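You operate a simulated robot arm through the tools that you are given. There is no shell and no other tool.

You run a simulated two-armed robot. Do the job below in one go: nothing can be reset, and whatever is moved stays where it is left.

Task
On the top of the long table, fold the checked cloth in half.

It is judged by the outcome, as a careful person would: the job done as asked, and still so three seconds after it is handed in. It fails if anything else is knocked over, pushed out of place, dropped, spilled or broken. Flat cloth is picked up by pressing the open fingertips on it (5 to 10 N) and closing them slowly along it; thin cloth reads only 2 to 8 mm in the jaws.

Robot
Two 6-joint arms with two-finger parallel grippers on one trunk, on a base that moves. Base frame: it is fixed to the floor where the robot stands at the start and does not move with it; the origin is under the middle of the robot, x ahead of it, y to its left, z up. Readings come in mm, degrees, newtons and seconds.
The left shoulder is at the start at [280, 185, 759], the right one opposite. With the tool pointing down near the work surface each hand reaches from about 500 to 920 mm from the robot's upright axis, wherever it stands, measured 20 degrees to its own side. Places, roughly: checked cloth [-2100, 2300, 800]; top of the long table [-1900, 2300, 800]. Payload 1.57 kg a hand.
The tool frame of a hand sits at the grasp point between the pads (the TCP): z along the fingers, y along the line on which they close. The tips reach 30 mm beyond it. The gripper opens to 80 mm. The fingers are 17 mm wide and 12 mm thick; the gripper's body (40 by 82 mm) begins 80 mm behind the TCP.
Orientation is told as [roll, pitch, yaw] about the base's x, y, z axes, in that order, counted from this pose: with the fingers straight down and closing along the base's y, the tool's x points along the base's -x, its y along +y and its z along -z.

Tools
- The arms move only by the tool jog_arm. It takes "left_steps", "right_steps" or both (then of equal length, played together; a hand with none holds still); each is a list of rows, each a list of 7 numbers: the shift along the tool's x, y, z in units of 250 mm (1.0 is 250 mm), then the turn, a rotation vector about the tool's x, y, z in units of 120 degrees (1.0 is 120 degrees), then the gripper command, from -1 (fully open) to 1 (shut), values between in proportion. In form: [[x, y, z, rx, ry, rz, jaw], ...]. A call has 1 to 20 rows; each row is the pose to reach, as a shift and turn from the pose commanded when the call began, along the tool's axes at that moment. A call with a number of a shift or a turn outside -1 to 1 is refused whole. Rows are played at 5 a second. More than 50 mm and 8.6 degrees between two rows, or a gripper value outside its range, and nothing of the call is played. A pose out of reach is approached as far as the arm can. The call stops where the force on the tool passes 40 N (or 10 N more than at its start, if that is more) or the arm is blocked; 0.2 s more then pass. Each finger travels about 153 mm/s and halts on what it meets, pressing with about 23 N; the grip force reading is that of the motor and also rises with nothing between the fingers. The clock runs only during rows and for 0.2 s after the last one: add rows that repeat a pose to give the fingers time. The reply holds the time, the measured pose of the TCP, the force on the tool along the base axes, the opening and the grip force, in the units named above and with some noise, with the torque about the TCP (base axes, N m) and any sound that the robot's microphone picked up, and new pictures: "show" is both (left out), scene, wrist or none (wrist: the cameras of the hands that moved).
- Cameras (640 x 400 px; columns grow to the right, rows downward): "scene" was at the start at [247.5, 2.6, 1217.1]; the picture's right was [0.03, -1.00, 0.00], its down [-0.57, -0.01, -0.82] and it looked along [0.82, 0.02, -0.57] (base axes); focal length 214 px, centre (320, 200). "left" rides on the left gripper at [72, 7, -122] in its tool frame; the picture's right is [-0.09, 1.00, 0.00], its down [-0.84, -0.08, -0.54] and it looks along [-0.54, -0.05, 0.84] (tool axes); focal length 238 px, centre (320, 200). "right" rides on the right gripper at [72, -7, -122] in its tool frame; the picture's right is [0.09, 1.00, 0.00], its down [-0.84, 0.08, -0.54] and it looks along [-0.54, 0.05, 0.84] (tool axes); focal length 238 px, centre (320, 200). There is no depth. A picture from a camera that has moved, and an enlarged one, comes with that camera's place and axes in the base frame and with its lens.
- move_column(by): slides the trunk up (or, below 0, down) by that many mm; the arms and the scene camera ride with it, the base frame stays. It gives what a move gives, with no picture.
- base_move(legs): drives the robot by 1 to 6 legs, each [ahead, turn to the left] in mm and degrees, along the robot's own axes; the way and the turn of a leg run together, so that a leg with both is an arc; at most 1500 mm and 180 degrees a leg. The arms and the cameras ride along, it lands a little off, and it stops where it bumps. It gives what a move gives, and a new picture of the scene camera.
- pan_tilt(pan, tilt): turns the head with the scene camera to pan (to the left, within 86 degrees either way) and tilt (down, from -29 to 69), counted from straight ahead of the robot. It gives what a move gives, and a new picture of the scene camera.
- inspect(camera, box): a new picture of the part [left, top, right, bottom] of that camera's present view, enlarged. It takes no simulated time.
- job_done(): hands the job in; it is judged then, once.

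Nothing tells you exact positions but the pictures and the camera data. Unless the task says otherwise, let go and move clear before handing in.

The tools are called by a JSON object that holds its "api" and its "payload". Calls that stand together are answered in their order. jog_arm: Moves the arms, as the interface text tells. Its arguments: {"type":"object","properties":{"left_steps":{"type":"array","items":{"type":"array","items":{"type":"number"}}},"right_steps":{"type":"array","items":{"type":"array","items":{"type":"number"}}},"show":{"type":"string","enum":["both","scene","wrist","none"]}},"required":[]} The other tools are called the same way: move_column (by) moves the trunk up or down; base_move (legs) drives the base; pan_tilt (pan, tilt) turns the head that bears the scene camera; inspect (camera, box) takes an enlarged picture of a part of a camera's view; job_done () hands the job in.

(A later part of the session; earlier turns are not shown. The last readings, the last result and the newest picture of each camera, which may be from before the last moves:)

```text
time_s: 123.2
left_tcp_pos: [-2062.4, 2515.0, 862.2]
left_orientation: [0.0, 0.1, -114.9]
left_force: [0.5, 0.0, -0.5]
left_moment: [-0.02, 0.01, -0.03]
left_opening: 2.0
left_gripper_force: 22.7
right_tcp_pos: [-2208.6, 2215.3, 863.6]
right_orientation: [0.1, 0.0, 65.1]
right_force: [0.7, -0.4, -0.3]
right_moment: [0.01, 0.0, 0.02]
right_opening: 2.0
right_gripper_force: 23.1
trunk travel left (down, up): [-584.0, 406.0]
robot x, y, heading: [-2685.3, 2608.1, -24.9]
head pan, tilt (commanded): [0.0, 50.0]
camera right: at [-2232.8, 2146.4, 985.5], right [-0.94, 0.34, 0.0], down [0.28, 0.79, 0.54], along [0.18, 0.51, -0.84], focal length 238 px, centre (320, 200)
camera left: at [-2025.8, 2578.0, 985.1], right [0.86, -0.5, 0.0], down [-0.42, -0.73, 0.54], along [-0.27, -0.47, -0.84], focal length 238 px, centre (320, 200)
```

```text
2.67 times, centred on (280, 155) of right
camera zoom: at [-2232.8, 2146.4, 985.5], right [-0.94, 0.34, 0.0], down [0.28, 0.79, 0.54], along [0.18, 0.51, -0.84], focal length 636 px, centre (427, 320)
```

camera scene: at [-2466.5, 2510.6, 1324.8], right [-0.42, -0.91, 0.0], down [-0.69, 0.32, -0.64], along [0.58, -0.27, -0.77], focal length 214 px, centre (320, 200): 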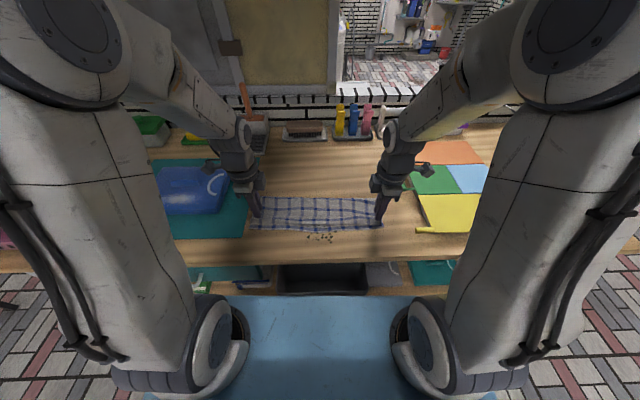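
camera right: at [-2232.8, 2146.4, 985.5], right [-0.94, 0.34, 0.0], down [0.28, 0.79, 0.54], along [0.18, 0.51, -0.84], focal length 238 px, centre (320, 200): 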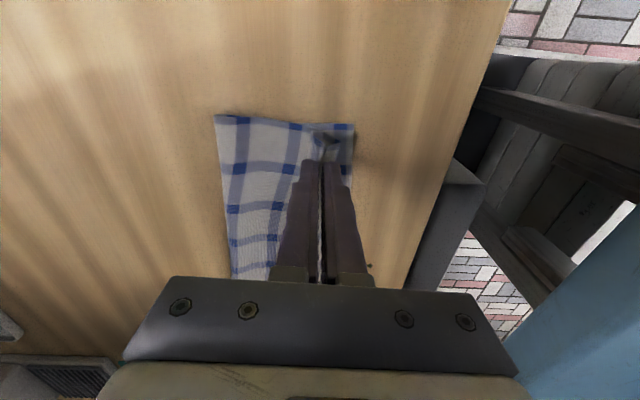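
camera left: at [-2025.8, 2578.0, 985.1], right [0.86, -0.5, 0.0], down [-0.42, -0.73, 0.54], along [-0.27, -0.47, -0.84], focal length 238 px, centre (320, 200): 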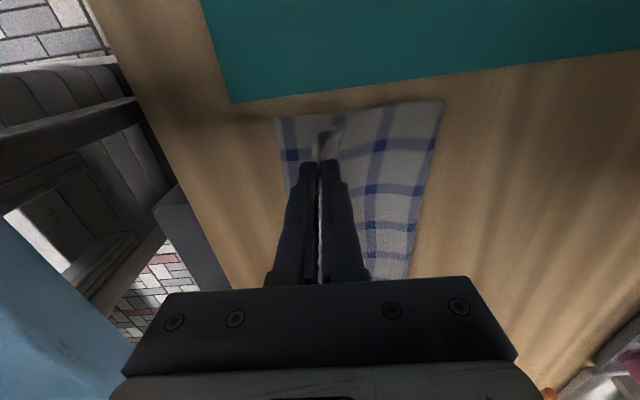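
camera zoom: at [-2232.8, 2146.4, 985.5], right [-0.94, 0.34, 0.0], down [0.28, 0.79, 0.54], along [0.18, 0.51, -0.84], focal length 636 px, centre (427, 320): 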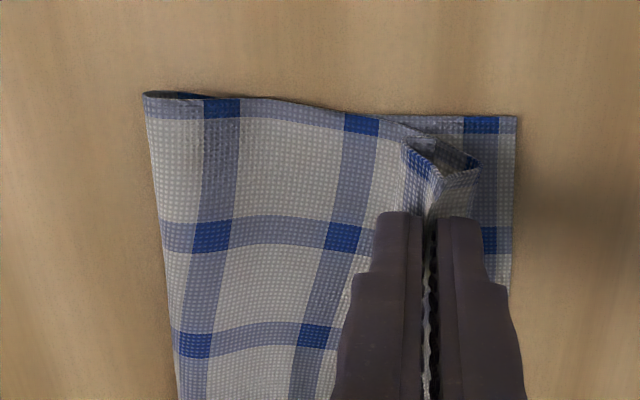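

Only the strip is held. I carry it over toward me and slightly past the near edge at low height, then look before releasing.

{"api": "jog_arm", "payload": {"left_steps": [[0, -0.016, -0.024, 0, 0, 0, 1], [0, -0.04, -0.04, 0, 0, 0, 1], [0, -0.068, -0.04, 0, 0, 0, 1], [0, -0.096, -0.024, 0, 0, 0, 1], [0, -0.12, 0, 0, 0, 0, 1], [0, -0.136, 0.024, 0, 0, 0, 1], [0, -0.144, 0.044, 0, 0, 0, 1], [0, -0.144, 0.044, 0, 0, 0, 1]], "right_steps": [[0, 0.016, -0.024, 0, 0, 0, 1], [0, 0.04, -0.04, 0, 0, 0, 1], [0, 0.068, -0.04, 0, 0, 0, 1], [0, 0.096, -0.024, 0, 0, 0, 1], [0, 0.12, 0, 0, 0, 0, 1], [0, 0.136, 0.024, 0, 0, 0, 1], [0, 0.144, 0.044, 0, 0, 0, 1], [0, 0.144, 0.044, 0, 0, 0, 1]], "show": "wrist"}}

{"api": "inspect", "payload": {"camera": "scene", "box": [240, 165, 400, 265]}}

{"api": "inspect", "payload": {"camera": "left", "box": [240, 80, 480, 230]}}

{"api": "inspect", "payload": {"camera": "right", "box": [160, 80, 400, 230]}}

```text
time_s: 125.0
left_tcp_pos: [-2095.8, 2531.0, 851.2]
left_orientation: [0.0, 0.0, -114.8]
left_force: [0.5, 0.3, -0.2]
left_moment: [0.02, -0.03, -0.01]
left_opening: 2.1
left_gripper_force: 22.6
right_tcp_pos: [-2240.9, 2230.4, 851.3]
right_orientation: [0.1, -0.1, 65.1]
right_force: [1.1, -0.1, -0.2]
right_moment: [0.01, -0.02, -0.04]
right_opening: 2.0
right_gripper_force: 22.9
trunk travel left (down, up): [-584.0, 406.0]
robot x, y, heading: [-2675.5, 2608.3, -24.9]
head pan, tilt (commanded): [0.0, 50.0]
camera right: at [-2265.5, 2161.6, 973.3], right [-0.94, 0.34, 0.0], down [0.28, 0.79, 0.54], along [0.18, 0.51, -0.84], focal length 238 px, centre (320, 200)
camera left: at [-2059.2, 2593.3, 973.9], right [0.86, -0.5, 0.0], down [-0.42, -0.73, 0.54], along [-0.27, -0.47, -0.84], focal length 238 px, centre (320, 200)
```

right: 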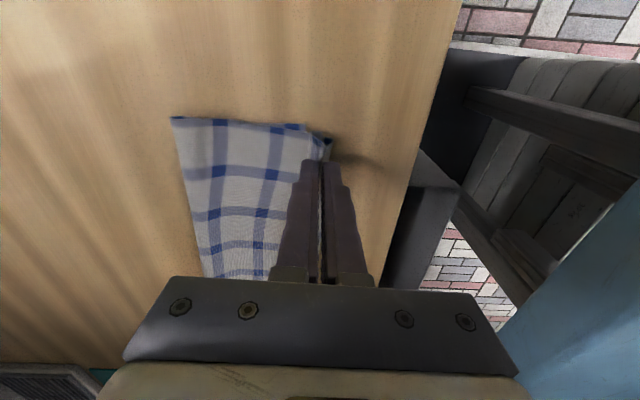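
left: 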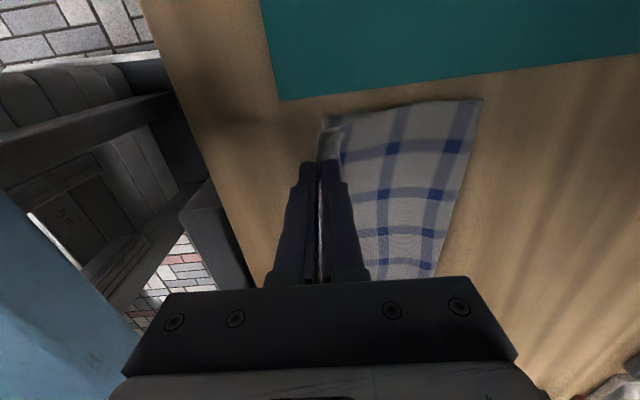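

```text
4.00 times, centred on (320, 215) of scene
camera zoom: at [-2466.6, 2510.7, 1324.9], right [-0.42, -0.91, 0.0], down [-0.69, 0.32, -0.64], along [0.58, -0.27, -0.77], focal length 858 px, centre (320, 140)
```

zoom: 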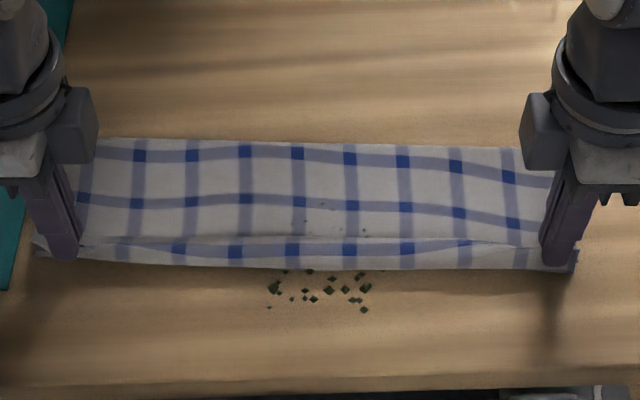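

```text
2.67 times, centred on (360, 155) of left
camera zoom: at [-2059.2, 2593.3, 973.9], right [0.86, -0.5, 0.0], down [-0.42, -0.73, 0.54], along [-0.27, -0.47, -0.84], focal length 636 px, centre (213, 320)
```

zoom: 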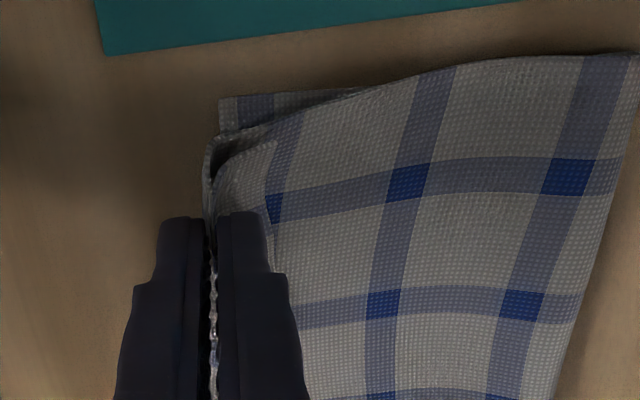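

```text
2.67 times, centred on (280, 155) of right
camera zoom: at [-2265.5, 2161.6, 973.3], right [-0.94, 0.34, 0.0], down [0.28, 0.79, 0.54], along [0.18, 0.51, -0.84], focal length 636 px, centre (427, 320)
```

zoom: 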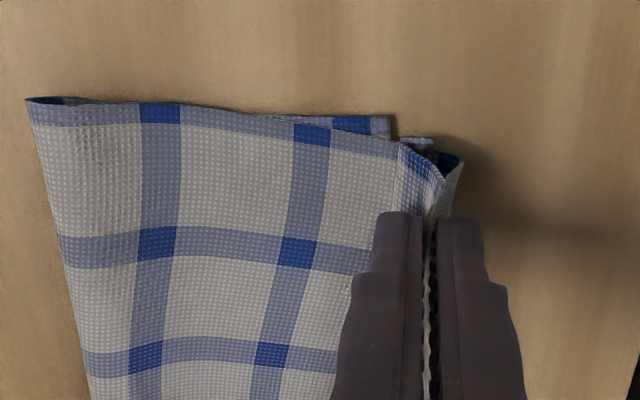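

The strip still wants to curl back and the crease has shifted, so rather than force it I'll lay the cloth flat again and refold with a grip right at the edge. I carry the edge back over in an arc.

{"api": "jog_arm", "payload": {"left_steps": [[-0.001, 0.016, -0.056, 0, 0, 0, 1], [-0.001, 0.036, -0.112, 0, 0, 0, 1], [-0.003, 0.072, -0.176, 0, 0, 0, 1], [-0.005, 0.116, -0.232, 0, 0, 0, 1], [-0.007, 0.172, -0.28, 0, 0, 0, 1], [-0.009, 0.232, -0.32, 0, 0, 0, 1], [-0.012, 0.304, -0.356, 0, 0, 0, 1], [-0.015, 0.38, -0.38, 0, 0, 0, 1], [-0.018, 0.456, -0.396, 0, 0, 0, 1], [-0.021, 0.532, -0.396, 0, 0, 0, 1], [-0.024, 0.608, -0.38, 0, 0, 0, 1], [-0.027, 0.684, -0.356, 0, 0, 0, 1], [-0.03, 0.756, -0.32, 0, 0, 0, 1], [-0.033, 0.82, -0.272, 0, 0, 0, 1], [-0.035, 0.876, -0.212, 0, 0, 0, 1], [-0.037, 0.924, -0.144, 0, 0, 0, 1], [-0.038, 0.96, -0.072, 0, 0, 0, 1], [-0.04, 0.98, -0.008, 0, 0, 0, 1], [-0.04, 0.988, 0.032, 0, 0, 0, 1], [-0.04, 0.988, 0.056, 0, 0, 0, 1]], "right_steps": [[0.001, -0.016, -0.056, 0, 0, 0, 1], [0.001, -0.036, -0.112, 0, 0, 0, 1], [0.003, -0.072, -0.176, 0, 0, 0, 1], [0.005, -0.116, -0.232, 0, 0, 0, 1], [0.007, -0.172, -0.28, 0, 0, 0, 1], [0.009, -0.232, -0.32, 0, 0, 0, 1], [0.012, -0.304, -0.356, 0, 0, 0, 1], [0.015, -0.38, -0.38, 0, 0, 0, 1], [0.018, -0.456, -0.396, 0, 0, 0, 1], [0.021, -0.532, -0.396, 0, 0, 0, 1], [0.024, -0.608, -0.38, 0, 0, 0, 1], [0.027, -0.684, -0.356, 0, 0, 0, 1], [0.03, -0.756, -0.32, 0, 0, 0, 1], [0.033, -0.82, -0.272, 0, 0, 0, 1], [0.035, -0.876, -0.212, 0, 0, 0, 1], [0.037, -0.924, -0.144, 0, 0, 0, 1], [0.038, -0.96, -0.072, 0, 0, 0, 1], [0.04, -0.98, -0.008, 0, 0, 0, 1], [0.04, -0.988, 0.032, 0, 0, 0, 1], [0.04, -0.988, 0.056, 0, 0, 0, 1]]}}

{"api": "inspect", "payload": {"camera": "scene", "box": [220, 140, 420, 265]}}

```text
time_s: 129.2
left_tcp_pos: [-1875.5, 2415.9, 837.4]
left_orientation: [0.0, 0.0, -114.9]
left_force: [-1.2, 0.5, 0.1]
left_moment: [-0.01, -0.03, -0.02]
left_opening: 2.2
left_gripper_force: 22.8
right_tcp_pos: [-2021.2, 2115.8, 839.1]
right_orientation: [0.0, 0.0, 65.1]
right_force: [-0.2, 0.0, 0.8]
right_moment: [0.0, 0.03, -0.01]
right_opening: 2.1
right_gripper_force: 23.3
trunk travel left (down, up): [-584.0, 406.0]
robot x, y, heading: [-2680.2, 2613.6, -24.9]
head pan, tilt (commanded): [0.0, 50.0]
camera scene: at [-2466.6, 2510.7, 1324.9], right [-0.42, -0.91, 0.0], down [-0.69, 0.32, -0.64], along [0.58, -0.27, -0.77], focal length 214 px, centre (320, 200)
camera right: at [-2046.5, 2047.7, 959.7], right [-0.94, 0.34, 0.0], down [0.28, 0.79, 0.54], along [0.18, 0.51, -0.84], focal length 238 px, centre (320, 200)
camera left: at [-1839.5, 2479.3, 960.0], right [0.86, -0.5, 0.0], down [-0.42, -0.73, 0.54], along [-0.27, -0.47, -0.84], focal length 238 px, centre (320, 200)
```

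scene: 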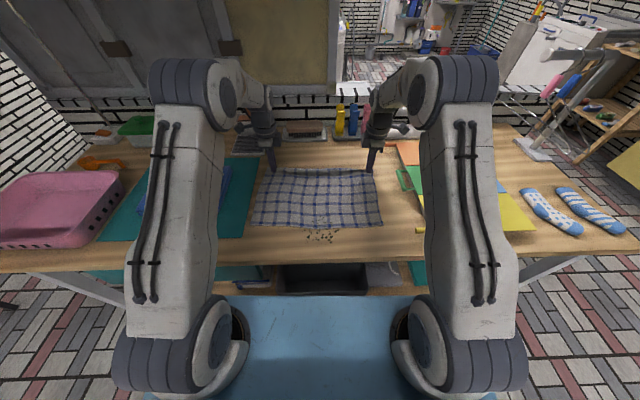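
right: 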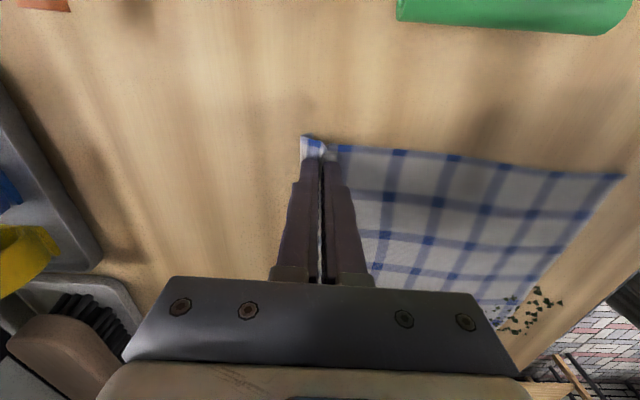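
left: 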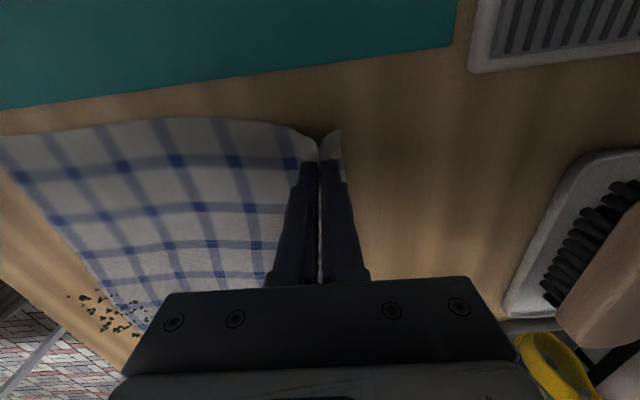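

```text
3.20 times, centred on (320, 202) of scene
camera zoom: at [-2466.6, 2510.7, 1324.9], right [-0.42, -0.91, 0.0], down [-0.69, 0.32, -0.64], along [0.58, -0.27, -0.77], focal length 686 px, centre (320, 192)
```

zoom: 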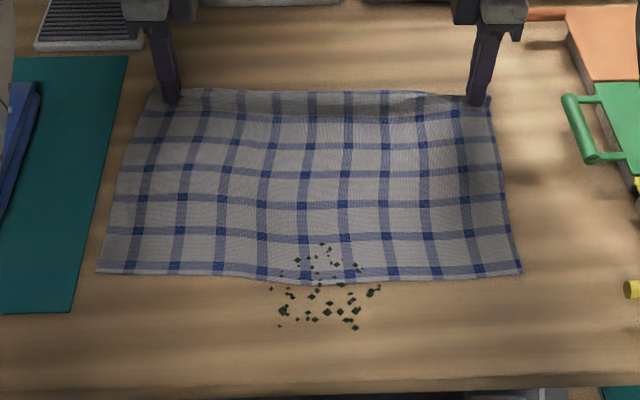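

The cloth is laid flat again (shifted ~20 mm away from me). I lower and open slowly to flatten the pinched spots, then lift clear.

{"api": "jog_arm", "payload": {"left_steps": [[0, 0, 0.012, 0, 0, 0, 1], [0, 0, 0.02, 0, 0, 0, 1], [0, 0, 0.022, 0, 0, 0, 0.9], [0, 0, 0.022, 0, 0, 0, 0.8], [0, 0, 0.022, 0, 0, 0, 0.7], [0, 0, 0.022, 0, 0, 0, 0.6], [0, 0, 0.022, 0, 0, 0, 0.5], [0, 0, 0.022, 0, 0, 0, 0.45], [0, 0, 0, 0, 0, 0, 0.45], [0, 0, -0.06, 0, 0, 0, 0.45], [0, 0, -0.14, 0, 0, 0, 0.45], [0, 0, -0.24, 0, 0, 0, 0.45]], "right_steps": [[0, 0, 0.012, 0, 0, 0, 1], [0, 0, 0.022, 0, 0, 0, 1], [0, 0, 0.024, 0, 0, 0, 0.9], [0, 0, 0.024, 0, 0, 0, 0.8], [0, 0, 0.024, 0, 0, 0, 0.7], [0, 0, 0.024, 0, 0, 0, 0.6], [0, 0, 0.024, 0, 0, 0, 0.5], [0, 0, 0.024, 0, 0, 0, 0.45], [0, 0, 0, 0, 0, 0, 0.45], [0, 0, -0.06, 0, 0, 0, 0.45], [0, 0, -0.14, 0, 0, 0, 0.45], [0, 0, -0.24, 0, 0, 0, 0.45]]}}

{"api": "inspect", "payload": {"camera": "scene", "box": [220, 140, 420, 265]}}

```text
time_s: 131.8
left_tcp_pos: [-1875.0, 2416.3, 897.0]
left_orientation: [-0.1, 0.0, -114.8]
left_force: [-0.6, -0.7, -0.4]
left_moment: [0.02, -0.03, 0.02]
left_opening: 21.9
left_gripper_force: 0.1
right_tcp_pos: [-2021.9, 2116.2, 897.4]
right_orientation: [0.1, 0.0, 65.1]
right_force: [0.7, -0.6, 0.5]
right_moment: [-0.01, 0.03, -0.03]
right_opening: 22.0
right_gripper_force: 0.0
trunk travel left (down, up): [-584.0, 406.0]
robot x, y, heading: [-2681.0, 2609.5, -25.1]
head pan, tilt (commanded): [0.0, 50.0]
camera scene: at [-2466.3, 2510.5, 1324.8], right [-0.42, -0.91, 0.0], down [-0.69, 0.32, -0.64], along [0.58, -0.27, -0.77], focal length 214 px, centre (320, 200)
camera right: at [-2045.9, 2047.3, 1018.8], right [-0.94, 0.34, 0.0], down [0.28, 0.79, 0.54], along [0.18, 0.51, -0.84], focal length 238 px, centre (320, 200)
camera left: at [-1838.2, 2479.5, 1020.0], right [0.86, -0.5, 0.0], down [-0.42, -0.73, 0.54], along [-0.27, -0.47, -0.84], focal length 238 px, centre (320, 200)
```

scene: 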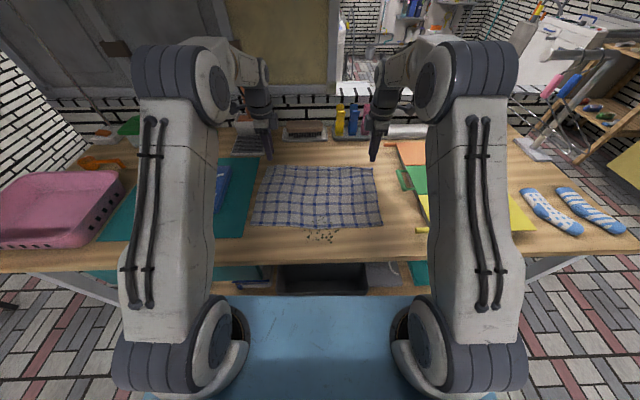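
right: 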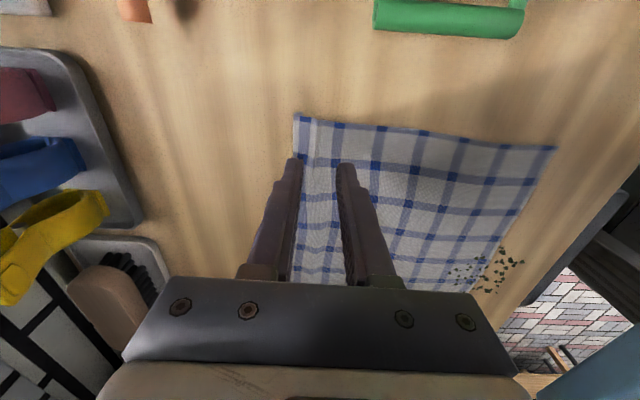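
left: 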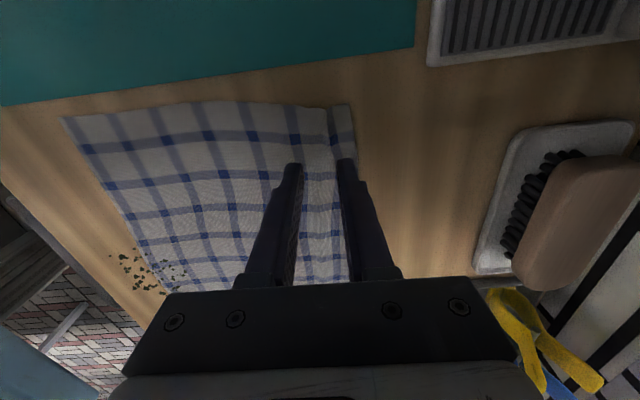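

```text
3.20 times, centred on (320, 202) of scene
camera zoom: at [-2466.3, 2510.5, 1324.8], right [-0.42, -0.91, 0.0], down [-0.69, 0.32, -0.64], along [0.58, -0.27, -0.77], focal length 686 px, centre (320, 192)
```

zoom: 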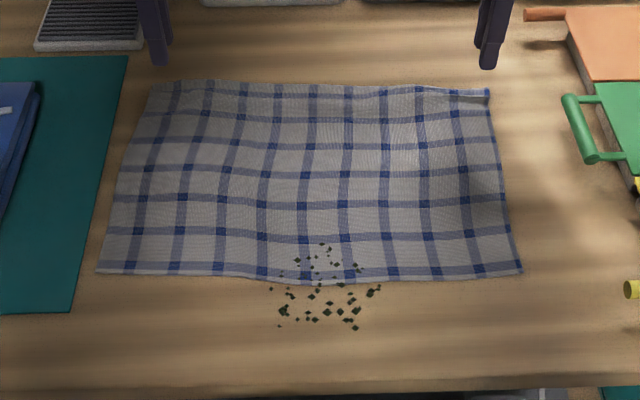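

The cloth is nicely flat again. This time I grip right at the edge: far finger just off the cloth on the table, near finger on the cloth, with a slight tilt, so no loose flap is left to curl back.

{"api": "jog_arm", "payload": {"left_steps": [[0.01, 0.04, 0.04, 0.01, 0, 0, 0.6], [0.02, 0.08, 0.1, 0.02, 0, 0, 0.6], [0.032, 0.118, 0.16, 0.033, 0, 0, 0.6], [0.032, 0.118, 0.2, 0.033, 0, 0, 0.6], [0.032, 0.118, 0.2, 0.033, 0, 0, 0.6]], "right_steps": [[0.005, -0.027, 0.04, -0.01, 0, 0, 0.6], [0.01, -0.054, 0.1, -0.02, 0, 0, 0.6], [0.016, -0.08, 0.16, -0.033, 0, 0, 0.6], [0.016, -0.08, 0.2, -0.033, 0, 0, 0.6], [0.016, -0.08, 0.2, -0.033, 0, 0, 0.6]], "show": "wrist"}}

{"api": "inspect", "payload": {"camera": "left", "box": [220, 90, 460, 240]}}

{"api": "inspect", "payload": {"camera": "right", "box": [180, 90, 420, 240]}}

```text
time_s: 133.0
left_tcp_pos: [-1843.7, 2412.1, 844.9]
left_orientation: [-4.1, 0.0, -114.9]
left_force: [-0.3, -0.2, -0.3]
left_moment: [0.02, -0.03, 0.02]
left_opening: 15.8
left_gripper_force: 0.0
right_tcp_pos: [-2004.8, 2103.0, 847.8]
right_orientation: [3.9, 0.1, 65.1]
right_force: [0.1, 0.8, 0.6]
right_moment: [-0.01, 0.0, 0.0]
right_opening: 16.0
right_gripper_force: 0.1
trunk travel left (down, up): [-584.0, 406.0]
robot x, y, heading: [-2680.9, 2610.3, -25.0]
head pan, tilt (commanded): [0.0, 50.0]
camera right: at [-2021.5, 2032.0, 968.8], right [-0.94, 0.34, 0.07], down [0.32, 0.78, 0.55], along [0.13, 0.54, -0.83], focal length 238 px, centre (320, 200)
camera left: at [-1800.7, 2471.1, 967.3], right [0.86, -0.5, -0.07], down [-0.39, -0.74, 0.55], along [-0.33, -0.44, -0.83], focal length 238 px, centre (320, 200)
```

right: 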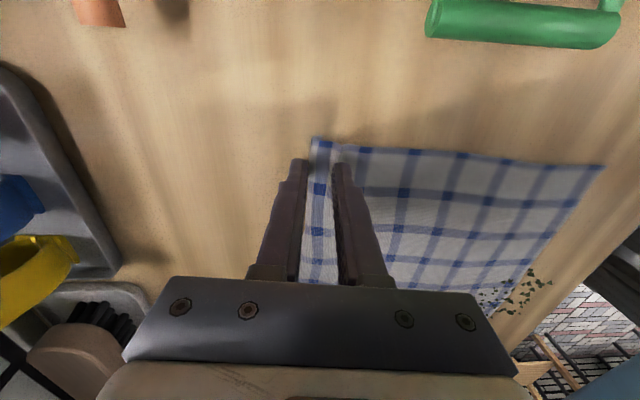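
left: 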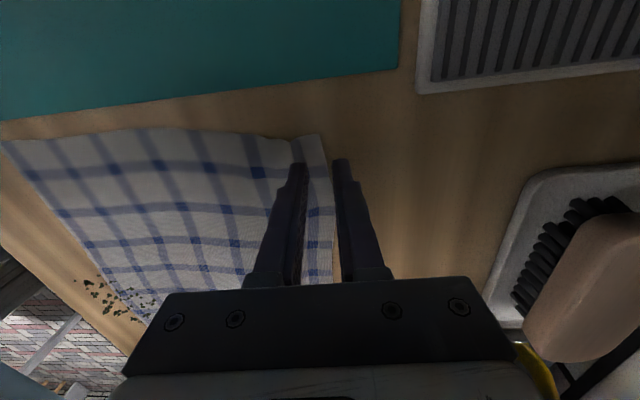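

```text
2.67 times, centred on (340, 165) of left
camera zoom: at [-1800.7, 2471.1, 967.3], right [0.86, -0.5, -0.07], down [-0.39, -0.74, 0.55], along [-0.33, -0.44, -0.83], focal length 636 px, centre (267, 293)
```

zoom: 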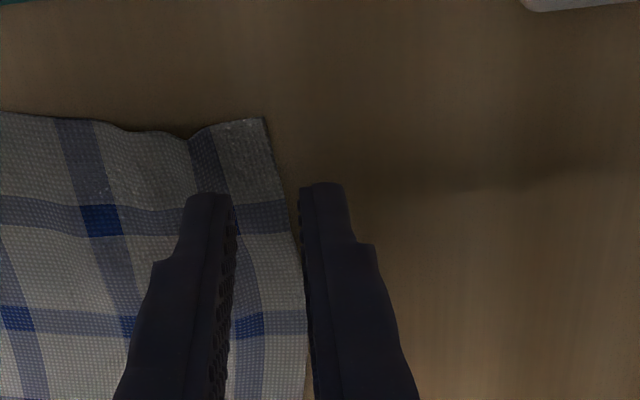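

```text
2.67 times, centred on (300, 165) of right
camera zoom: at [-2021.5, 2032.0, 968.8], right [-0.94, 0.34, 0.07], down [0.32, 0.78, 0.55], along [0.13, 0.54, -0.83], focal length 636 px, centre (373, 293)
```

zoom: 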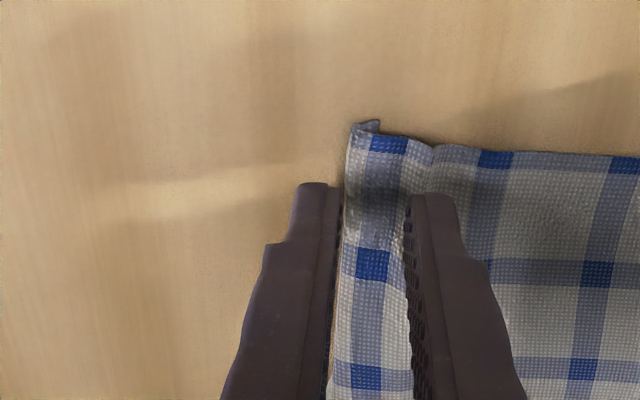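

{"api": "jog_arm", "payload": {"left_steps": [[0, -0.01, 0.016, 0, 0, 0, 0.6], [0, -0.01, 0.032, 0, 0, 0, 0.6], [0, -0.01, 0.036, 0, 0, 0, 0.6]], "right_steps": [[0, 0, 0.016, 0, 0, 0, 0.6], [0, 0, 0.04, 0, 0, 0, 0.6], [0, 0, 0.044, 0, 0, 0, 0.6]], "show": "none"}}

```text
time_s: 133.8
left_tcp_pos: [-1847.7, 2412.5, 838.7]
left_orientation: [-3.9, 0.0, -114.9]
left_force: [-0.5, -0.8, -0.5]
left_moment: [0.0, -0.02, 0.0]
left_opening: 16.1
left_gripper_force: 0.1
right_tcp_pos: [-2005.0, 2103.5, 837.3]
right_orientation: [4.1, 0.0, 65.1]
right_force: [-0.6, 0.1, 0.2]
right_moment: [-0.02, -0.03, 0.0]
right_opening: 16.1
right_gripper_force: 0.0
trunk travel left (down, up): [-584.0, 406.0]
robot x, y, heading: [-2680.6, 2611.7, -24.9]
head pan, tilt (commanded): [0.0, 50.0]
```

{"api": "jog_arm", "payload": {"left_steps": [[0, 0, 0.008, 0, 0, 0, 0.6], [0, 0, 0.016, 0, 0, 0, 0.6], [0, 0, 0.016, 0, 0, 0, 0.6]], "right_steps": [[0, 0, 0.008, 0, 0, 0, 0.6], [0, 0, 0.014, 0, 0, 0, 0.6], [0, 0, 0.014, 0, 0, 0, 0.6]], "show": "none"}}

```text
time_s: 134.6
left_tcp_pos: [-1848.8, 2413.0, 834.9]
left_orientation: [-3.9, 0.1, -115.0]
left_force: [0.3, 0.1, 0.0]
left_moment: [0.01, 0.0, 0.0]
left_opening: 16.0
left_gripper_force: 0.1
right_tcp_pos: [-2005.9, 2102.7, 833.6]
right_orientation: [4.0, -0.1, 65.1]
right_force: [0.2, -0.2, 0.6]
right_moment: [0.02, 0.01, -0.04]
right_opening: 15.8
right_gripper_force: 0.0
trunk travel left (down, up): [-584.0, 406.0]
robot x, y, heading: [-2679.0, 2609.7, -25.0]
head pan, tilt (commanded): [0.0, 50.0]
```

{"api": "jog_arm", "payload": {"left_steps": [[0, 0, 0.006, 0, 0, 0, 0.6], [0, 0, 0.009, 0, 0, 0, 0.6], [0, 0, 0.009, 0, 0, 0, 0.6]], "right_steps": [[0, 0, 0.004, 0, 0, 0, 0.6], [0, 0, 0.006, 0, 0, 0, 0.6], [0, 0, 0.006, 0, 0, 0, 0.6]], "show": "none"}}

```text
time_s: 135.4
left_tcp_pos: [-1847.6, 2413.1, 831.8]
left_orientation: [-3.9, 0.0, -114.9]
left_force: [0.5, -0.8, 2.1]
left_moment: [0.0, -0.02, 0.03]
left_opening: 16.4
left_gripper_force: 0.4
right_tcp_pos: [-2005.8, 2103.5, 832.5]
right_orientation: [3.9, 0.0, 65.1]
right_force: [0.5, -0.5, 0.9]
right_moment: [-0.02, -0.05, -0.01]
right_opening: 16.3
right_gripper_force: 0.1
trunk travel left (down, up): [-584.0, 406.0]
robot x, y, heading: [-2681.6, 2607.4, -24.8]
head pan, tilt (commanded): [0.0, 50.0]
```

{"api": "jog_arm", "payload": {"left_steps": [[0, 0, 0.0025, 0, 0, 0, 0.6], [0, 0, 0.0025, 0, 0, 0, 0.6]], "right_steps": [[0, 0, 0.0035, 0, 0, 0, 0.6], [0, 0, 0.0035, 0, 0, 0, 0.6]], "show": "wrist"}}

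{"api": "inspect", "payload": {"camera": "left", "box": [220, 90, 460, 240]}}

{"api": "inspect", "payload": {"camera": "right", "box": [180, 90, 420, 240]}}

```text
time_s: 136.0
left_tcp_pos: [-1848.3, 2412.9, 831.6]
left_orientation: [-4.0, 0.0, -115.0]
left_force: [0.4, -0.2, 3.0]
left_moment: [0.0, -0.03, 0.0]
left_opening: 16.2
left_gripper_force: 0.4
right_tcp_pos: [-2006.2, 2103.0, 832.7]
right_orientation: [3.9, -0.1, 65.0]
right_force: [0.8, -0.3, 5.2]
right_moment: [0.01, -0.06, 0.0]
right_opening: 15.7
right_gripper_force: 0.0
trunk travel left (down, up): [-584.0, 406.0]
robot x, y, heading: [-2679.3, 2615.2, -24.9]
head pan, tilt (commanded): [0.0, 50.0]
camera right: at [-2023.4, 2032.1, 952.9], right [-0.94, 0.34, 0.07], down [0.32, 0.78, 0.55], along [0.13, 0.53, -0.84], focal length 238 px, centre (320, 200)
camera left: at [-1804.5, 2472.7, 953.9], right [0.86, -0.5, -0.07], down [-0.39, -0.74, 0.55], along [-0.33, -0.44, -0.83], focal length 238 px, centre (320, 200)
```

right: 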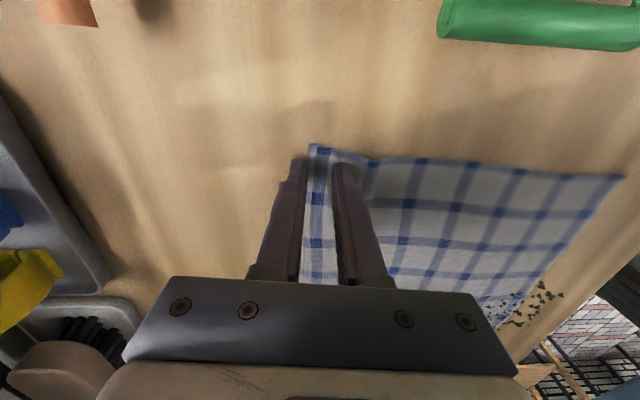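
left: 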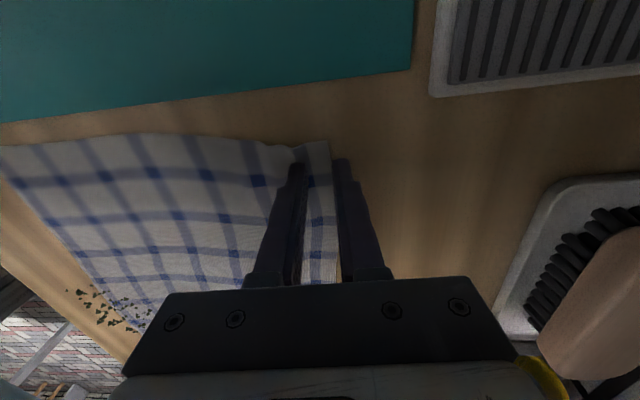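

```text
2.67 times, centred on (340, 165) of left
camera zoom: at [-1804.5, 2472.7, 953.9], right [0.86, -0.5, -0.07], down [-0.39, -0.74, 0.55], along [-0.33, -0.44, -0.83], focal length 636 px, centre (267, 293)
```

zoom: 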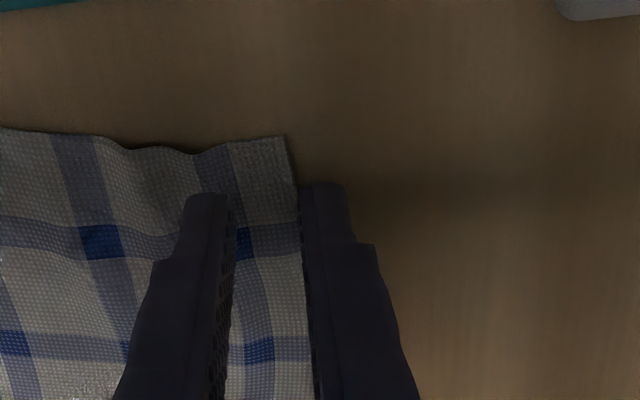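

```text
2.67 times, centred on (300, 165) of right
camera zoom: at [-2023.4, 2032.1, 952.9], right [-0.94, 0.34, 0.07], down [0.32, 0.78, 0.55], along [0.13, 0.53, -0.84], focal length 636 px, centre (373, 293)
```

zoom: 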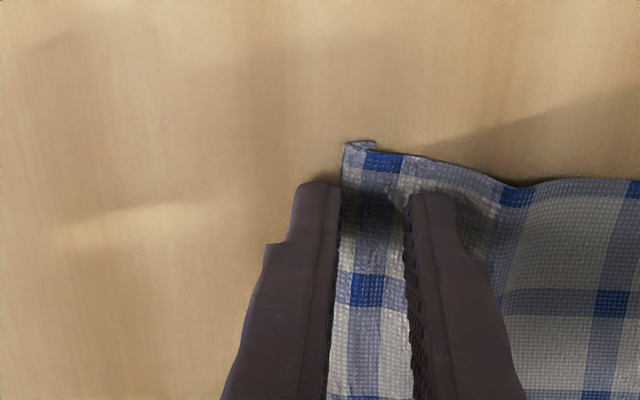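

The cloth edge sits right at the far fingers' inner faces. I close slowly.

{"api": "jog_arm", "payload": {"left_steps": [[0, 0, 0.002, 0, 0, 0, 0.64], [0, 0, 0.002, 0, 0, 0, 0.68], [0, 0, 0.002, 0, 0, 0, 0.72], [0, 0, 0.002, 0, 0, 0, 0.76], [0, 0, 0.002, 0, 0, 0, 0.8], [0, 0, 0.002, 0, 0, 0, 0.84], [0, 0, 0.002, 0, 0, 0, 0.88], [0, 0, 0.002, 0, 0, 0, 0.92], [0, 0, 0.002, 0, 0, 0, 1], [0, 0, 0.002, 0, 0, 0, 1], [0, 0, 0.002, 0, 0, 0, 1]], "right_steps": [[0, 0, 0, 0, 0, 0, 0.64], [0, 0, 0, 0, 0, 0, 0.68], [0, 0, 0, 0, 0, 0, 0.72], [0, 0, 0, 0, 0, 0, 0.76], [0, 0, 0, 0, 0, 0, 0.8], [0, 0, 0, 0, 0, 0, 0.84], [0, 0, 0, 0, 0, 0, 0.88], [0, 0, 0, 0, 0, 0, 0.92], [0, 0, 0, 0, 0, 0, 1], [0, 0, 0, 0, 0, 0, 1], [0, 0, 0, 0, 0, 0, 1]], "show": "wrist"}}

{"api": "inspect", "payload": {"camera": "left", "box": [220, 90, 460, 240]}}

{"api": "inspect", "payload": {"camera": "right", "box": [180, 90, 420, 240]}}

```text
time_s: 138.4
left_tcp_pos: [-1849.9, 2415.0, 831.9]
left_orientation: [-3.9, 0.0, -114.9]
left_force: [0.7, 0.0, 6.0]
left_moment: [0.0, 0.0, -0.04]
left_opening: 0.0
left_gripper_force: 21.4
right_tcp_pos: [-2008.2, 2103.3, 832.7]
right_orientation: [3.9, -0.1, 65.1]
right_force: [2.7, 0.1, 8.6]
right_moment: [-0.05, -0.03, -0.02]
right_opening: 0.0
right_gripper_force: 21.6
trunk travel left (down, up): [-584.0, 406.0]
robot x, y, heading: [-2683.1, 2612.3, -24.7]
head pan, tilt (commanded): [0.0, 50.0]
camera right: at [-2023.6, 2032.2, 952.9], right [-0.94, 0.34, 0.07], down [0.32, 0.78, 0.55], along [0.13, 0.53, -0.84], focal length 238 px, centre (320, 200)
camera left: at [-1804.9, 2473.3, 953.3], right [0.86, -0.5, -0.07], down [-0.39, -0.74, 0.55], along [-0.33, -0.44, -0.83], focal length 238 px, centre (320, 200)
```

right: 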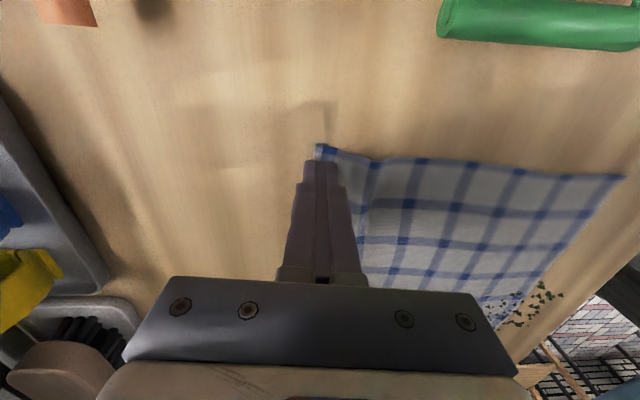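
left: 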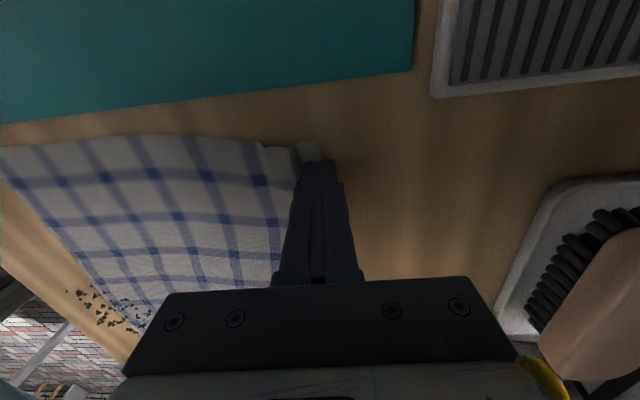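

```text
2.67 times, centred on (340, 165) of left
camera zoom: at [-1804.9, 2473.3, 953.3], right [0.86, -0.5, -0.07], down [-0.39, -0.74, 0.55], along [-0.33, -0.44, -0.83], focal length 636 px, centre (267, 293)
```

zoom: 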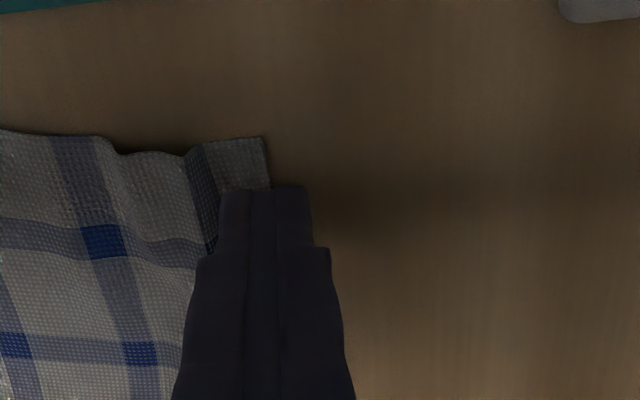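

```text
2.67 times, centred on (300, 165) of right
camera zoom: at [-2023.6, 2032.2, 952.9], right [-0.94, 0.34, 0.07], down [0.32, 0.78, 0.55], along [0.13, 0.53, -0.84], focal length 636 px, centre (373, 293)
```

zoom: 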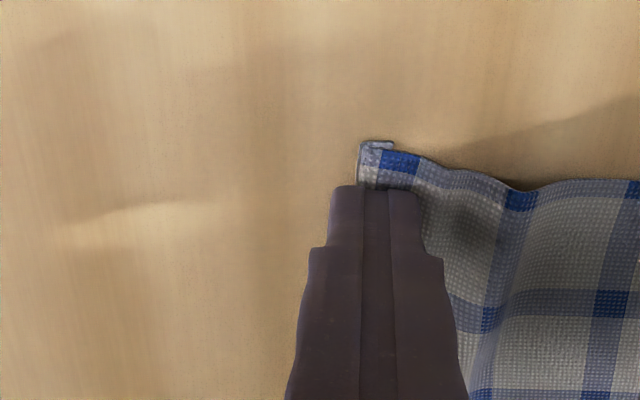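

The fingers slid over the cloth (opening 0), so the edge grip needs slightly more cloth. I lift, remove the tilt, and place the far finger about 6 mm onto the cloth.

{"api": "jog_arm", "payload": {"left_steps": [[0, 0, -0.04, 0, 0, 0, 0.9], [0, -0.026, -0.08, -0.017, 0, 0, 0.6], [0, -0.052, -0.08, -0.033, 0, 0, 0.6], [0, -0.052, -0.06, -0.033, 0, 0, 0.6], [0, -0.052, -0.04, -0.033, 0, 0, 0.6]], "right_steps": [[0, 0, -0.04, 0, 0, 0, 0.9], [0, 0.017, -0.08, 0.017, 0, 0, 0.6], [0, 0.034, -0.08, 0.033, 0, 0, 0.6], [0, 0.034, -0.06, 0.033, 0, 0, 0.6], [0, 0.034, -0.04, 0.033, 0, 0, 0.6]], "show": "wrist"}}

{"api": "inspect", "payload": {"camera": "left", "box": [220, 90, 460, 240]}}

{"api": "inspect", "payload": {"camera": "right", "box": [180, 90, 420, 240]}}

```text
time_s: 139.6
left_tcp_pos: [-1860.9, 2418.4, 842.8]
left_orientation: [-0.1, 0.0, -114.9]
left_force: [0.0, 0.4, 0.5]
left_moment: [0.0, -0.01, 0.01]
left_opening: 16.1
left_gripper_force: 0.0
right_tcp_pos: [-2013.4, 2107.2, 842.9]
right_orientation: [0.1, 0.0, 65.1]
right_force: [0.8, -0.2, -0.3]
right_moment: [-0.03, 0.04, 0.0]
right_opening: 16.2
right_gripper_force: 0.0
trunk travel left (down, up): [-584.0, 406.0]
robot x, y, heading: [-2680.3, 2612.2, -25.1]
head pan, tilt (commanded): [0.0, 50.0]
camera right: at [-2037.6, 2039.3, 964.0], right [-0.94, 0.34, 0.0], down [0.28, 0.79, 0.54], along [0.18, 0.51, -0.84], focal length 238 px, centre (320, 200)
camera left: at [-1824.4, 2481.8, 964.9], right [0.86, -0.5, 0.0], down [-0.42, -0.73, 0.54], along [-0.27, -0.47, -0.84], focal length 238 px, centre (320, 200)
```

right: 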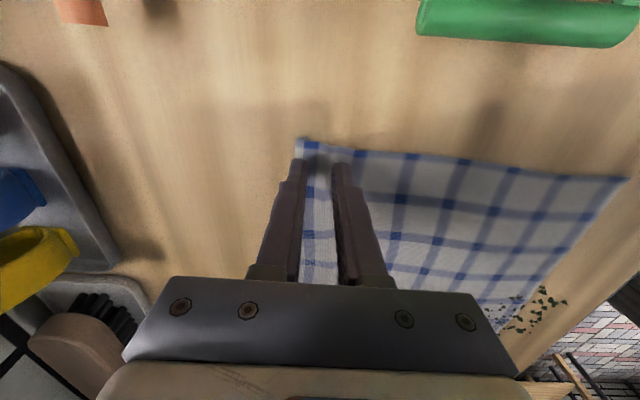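
left: 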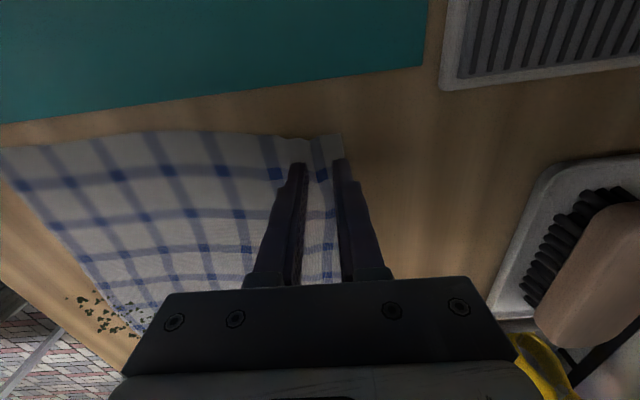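

```text
2.67 times, centred on (340, 165) of left
camera zoom: at [-1824.4, 2481.8, 964.9], right [0.86, -0.5, 0.0], down [-0.42, -0.73, 0.54], along [-0.27, -0.47, -0.84], focal length 636 px, centre (267, 293)
```

zoom: 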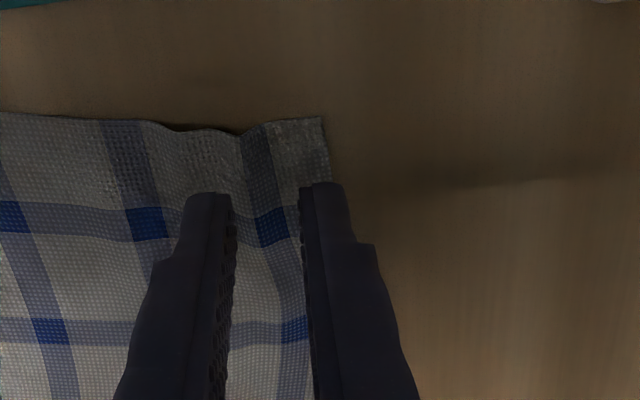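

```text
2.67 times, centred on (300, 165) of right
camera zoom: at [-2037.6, 2039.3, 964.0], right [-0.94, 0.34, 0.0], down [0.28, 0.79, 0.54], along [0.18, 0.51, -0.84], focal length 636 px, centre (373, 293)
```

zoom: 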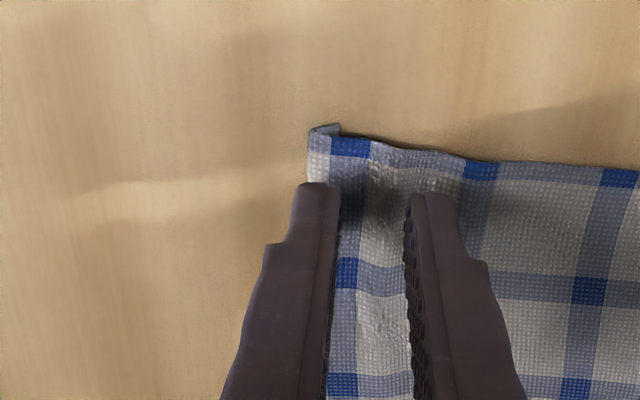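

{"api": "jog_arm", "payload": {"left_steps": [[0, 0, 0.02, 0, 0, 0, 0.6], [0, 0, 0.036, 0, 0, 0, 0.6], [0, 0, 0.04, 0, 0, 0, 0.6], [0, 0, 0.04, 0, 0, 0, 0.6]], "right_steps": [[0, -0.008, 0.02, 0, 0, 0, 0.6], [0, -0.008, 0.036, 0, 0, 0, 0.6], [0, -0.008, 0.04, 0, 0, 0, 0.6], [0, -0.008, 0.04, 0, 0, 0, 0.6]], "show": "none"}}

```text
time_s: 140.6
left_tcp_pos: [-1860.2, 2420.2, 831.8]
left_orientation: [0.0, -0.1, -114.9]
left_force: [-0.4, -0.6, -0.3]
left_moment: [0.0, 0.01, 0.01]
left_opening: 16.1
left_gripper_force: 0.0
right_tcp_pos: [-2010.8, 2105.9, 831.6]
right_orientation: [0.0, 0.0, 65.1]
right_force: [0.2, 0.0, 3.1]
right_moment: [0.01, -0.02, -0.01]
right_opening: 16.0
right_gripper_force: 0.4
trunk travel left (down, up): [-584.0, 406.0]
robot x, y, heading: [-2680.8, 2606.8, -25.2]
head pan, tilt (commanded): [0.0, 50.0]
```

{"api": "jog_arm", "payload": {"left_steps": [[0, 0, 0.006, 0, 0, 0, 0.6], [0, 0, 0.006, 0, 0, 0, 0.6]], "right_steps": [[0, 0, 0.002, 0, 0, 0, 0.6], [0, 0, 0.002, 0, 0, 0, 0.6]], "show": "none"}}

```text
time_s: 141.2
left_tcp_pos: [-1860.4, 2419.9, 830.9]
left_orientation: [0.1, 0.0, -115.0]
left_force: [-1.1, 1.3, 8.2]
left_moment: [-0.02, -0.04, -0.06]
left_opening: 15.9
left_gripper_force: 0.1
right_tcp_pos: [-2010.9, 2107.0, 832.9]
right_orientation: [0.0, 0.0, 65.1]
right_force: [0.5, 0.7, 5.1]
right_moment: [-0.02, -0.06, -0.02]
right_opening: 16.8
right_gripper_force: 0.3
trunk travel left (down, up): [-584.0, 406.0]
robot x, y, heading: [-2679.8, 2609.2, -24.9]
head pan, tilt (commanded): [0.0, 50.0]
```

{"api": "jog_arm", "payload": {"left_steps": [[0, 0, 0, 0, 0, 0, 0.64], [0, 0, 0, 0, 0, 0, 0.68], [0, 0, 0, 0, 0, 0, 0.72], [0, 0, 0, 0, 0, 0, 0.76], [0, 0, 0, 0, 0, 0, 0.8], [0, 0, 0, 0, 0, 0, 0.84], [0, 0, 0, 0, 0, 0, 0.88], [0, 0, 0, 0, 0, 0, 0.92], [0, 0, 0, 0, 0, 0, 1], [0, 0, 0, 0, 0, 0, 1], [0, 0, 0, 0, 0, 0, 1]], "right_steps": [[0, 0, 0.0015, 0, 0, 0, 0.64], [0, 0, 0.0015, 0, 0, 0, 0.68], [0, 0, 0.0015, 0, 0, 0, 0.72], [0, 0, 0.0015, 0, 0, 0, 0.76], [0, 0, 0.0015, 0, 0, 0, 0.8], [0, 0, 0.0015, 0, 0, 0, 0.84], [0, 0, 0.0015, 0, 0, 0, 0.88], [0, 0, 0.0015, 0, 0, 0, 0.92], [0, 0, 0.0015, 0, 0, 0, 1], [0, 0, 0.0015, 0, 0, 0, 1], [0, 0, 0.0015, 0, 0, 0, 1]], "show": "wrist"}}

{"api": "inspect", "payload": {"camera": "left", "box": [220, 90, 460, 240]}}

{"api": "inspect", "payload": {"camera": "right", "box": [180, 90, 420, 240]}}

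```text
time_s: 143.6
left_tcp_pos: [-1860.4, 2419.3, 831.5]
left_orientation: [0.1, 0.0, -114.9]
left_force: [1.8, -2.0, 12.9]
left_moment: [-0.04, -0.1, 0.01]
left_opening: 0.1
left_gripper_force: 21.3
right_tcp_pos: [-2011.7, 2106.5, 832.1]
right_orientation: [-0.1, 0.0, 65.1]
right_force: [2.1, 0.1, 10.1]
right_moment: [-0.01, -0.09, 0.02]
right_opening: 0.0
right_gripper_force: 21.2
trunk travel left (down, up): [-584.0, 406.0]
robot x, y, heading: [-2680.6, 2612.3, -24.9]
head pan, tilt (commanded): [0.0, 50.0]
camera right: at [-2036.1, 2038.5, 953.6], right [-0.94, 0.34, 0.0], down [0.28, 0.79, 0.54], along [0.18, 0.51, -0.84], focal length 238 px, centre (320, 200)
camera left: at [-1824.5, 2481.8, 954.1], right [0.86, -0.5, 0.0], down [-0.42, -0.73, 0.54], along [-0.27, -0.47, -0.84], focal length 238 px, centre (320, 200)
```

right: 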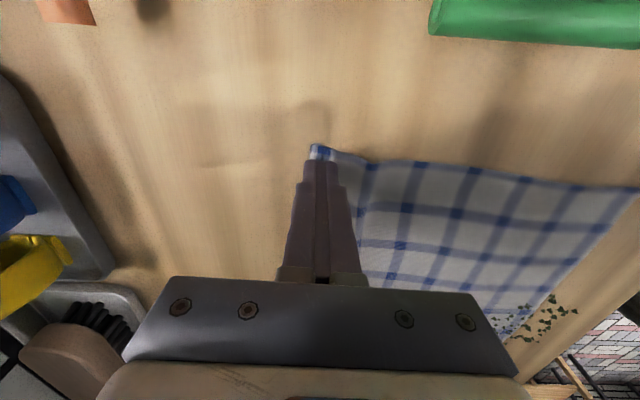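
left: 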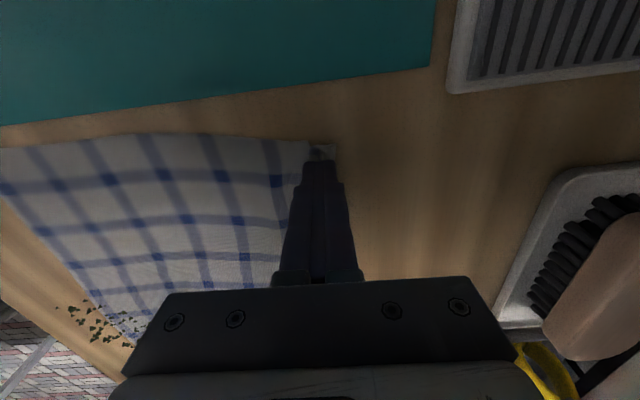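

```text
2.67 times, centred on (340, 165) of left
camera zoom: at [-1824.5, 2481.8, 954.1], right [0.86, -0.5, 0.0], down [-0.42, -0.73, 0.54], along [-0.27, -0.47, -0.84], focal length 636 px, centre (267, 293)
```

zoom: 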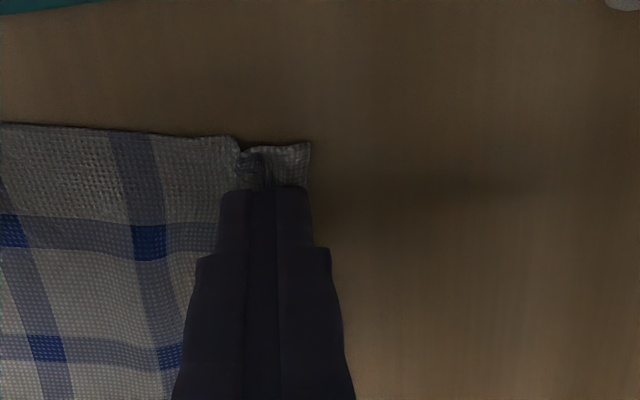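

```text
2.67 times, centred on (300, 165) of right
camera zoom: at [-2036.1, 2038.5, 953.6], right [-0.94, 0.34, 0.0], down [0.28, 0.79, 0.54], along [0.18, 0.51, -0.84], focal length 636 px, centre (373, 293)
```

zoom: 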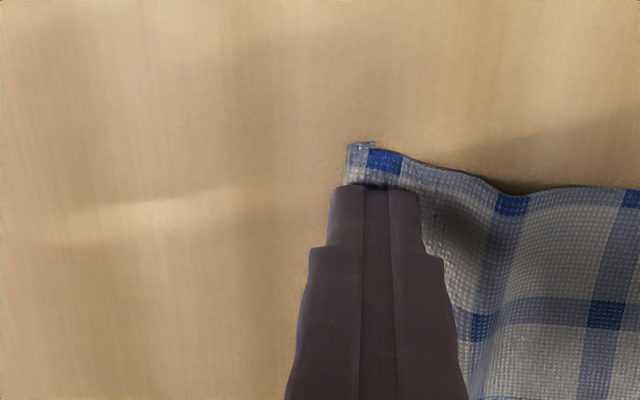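

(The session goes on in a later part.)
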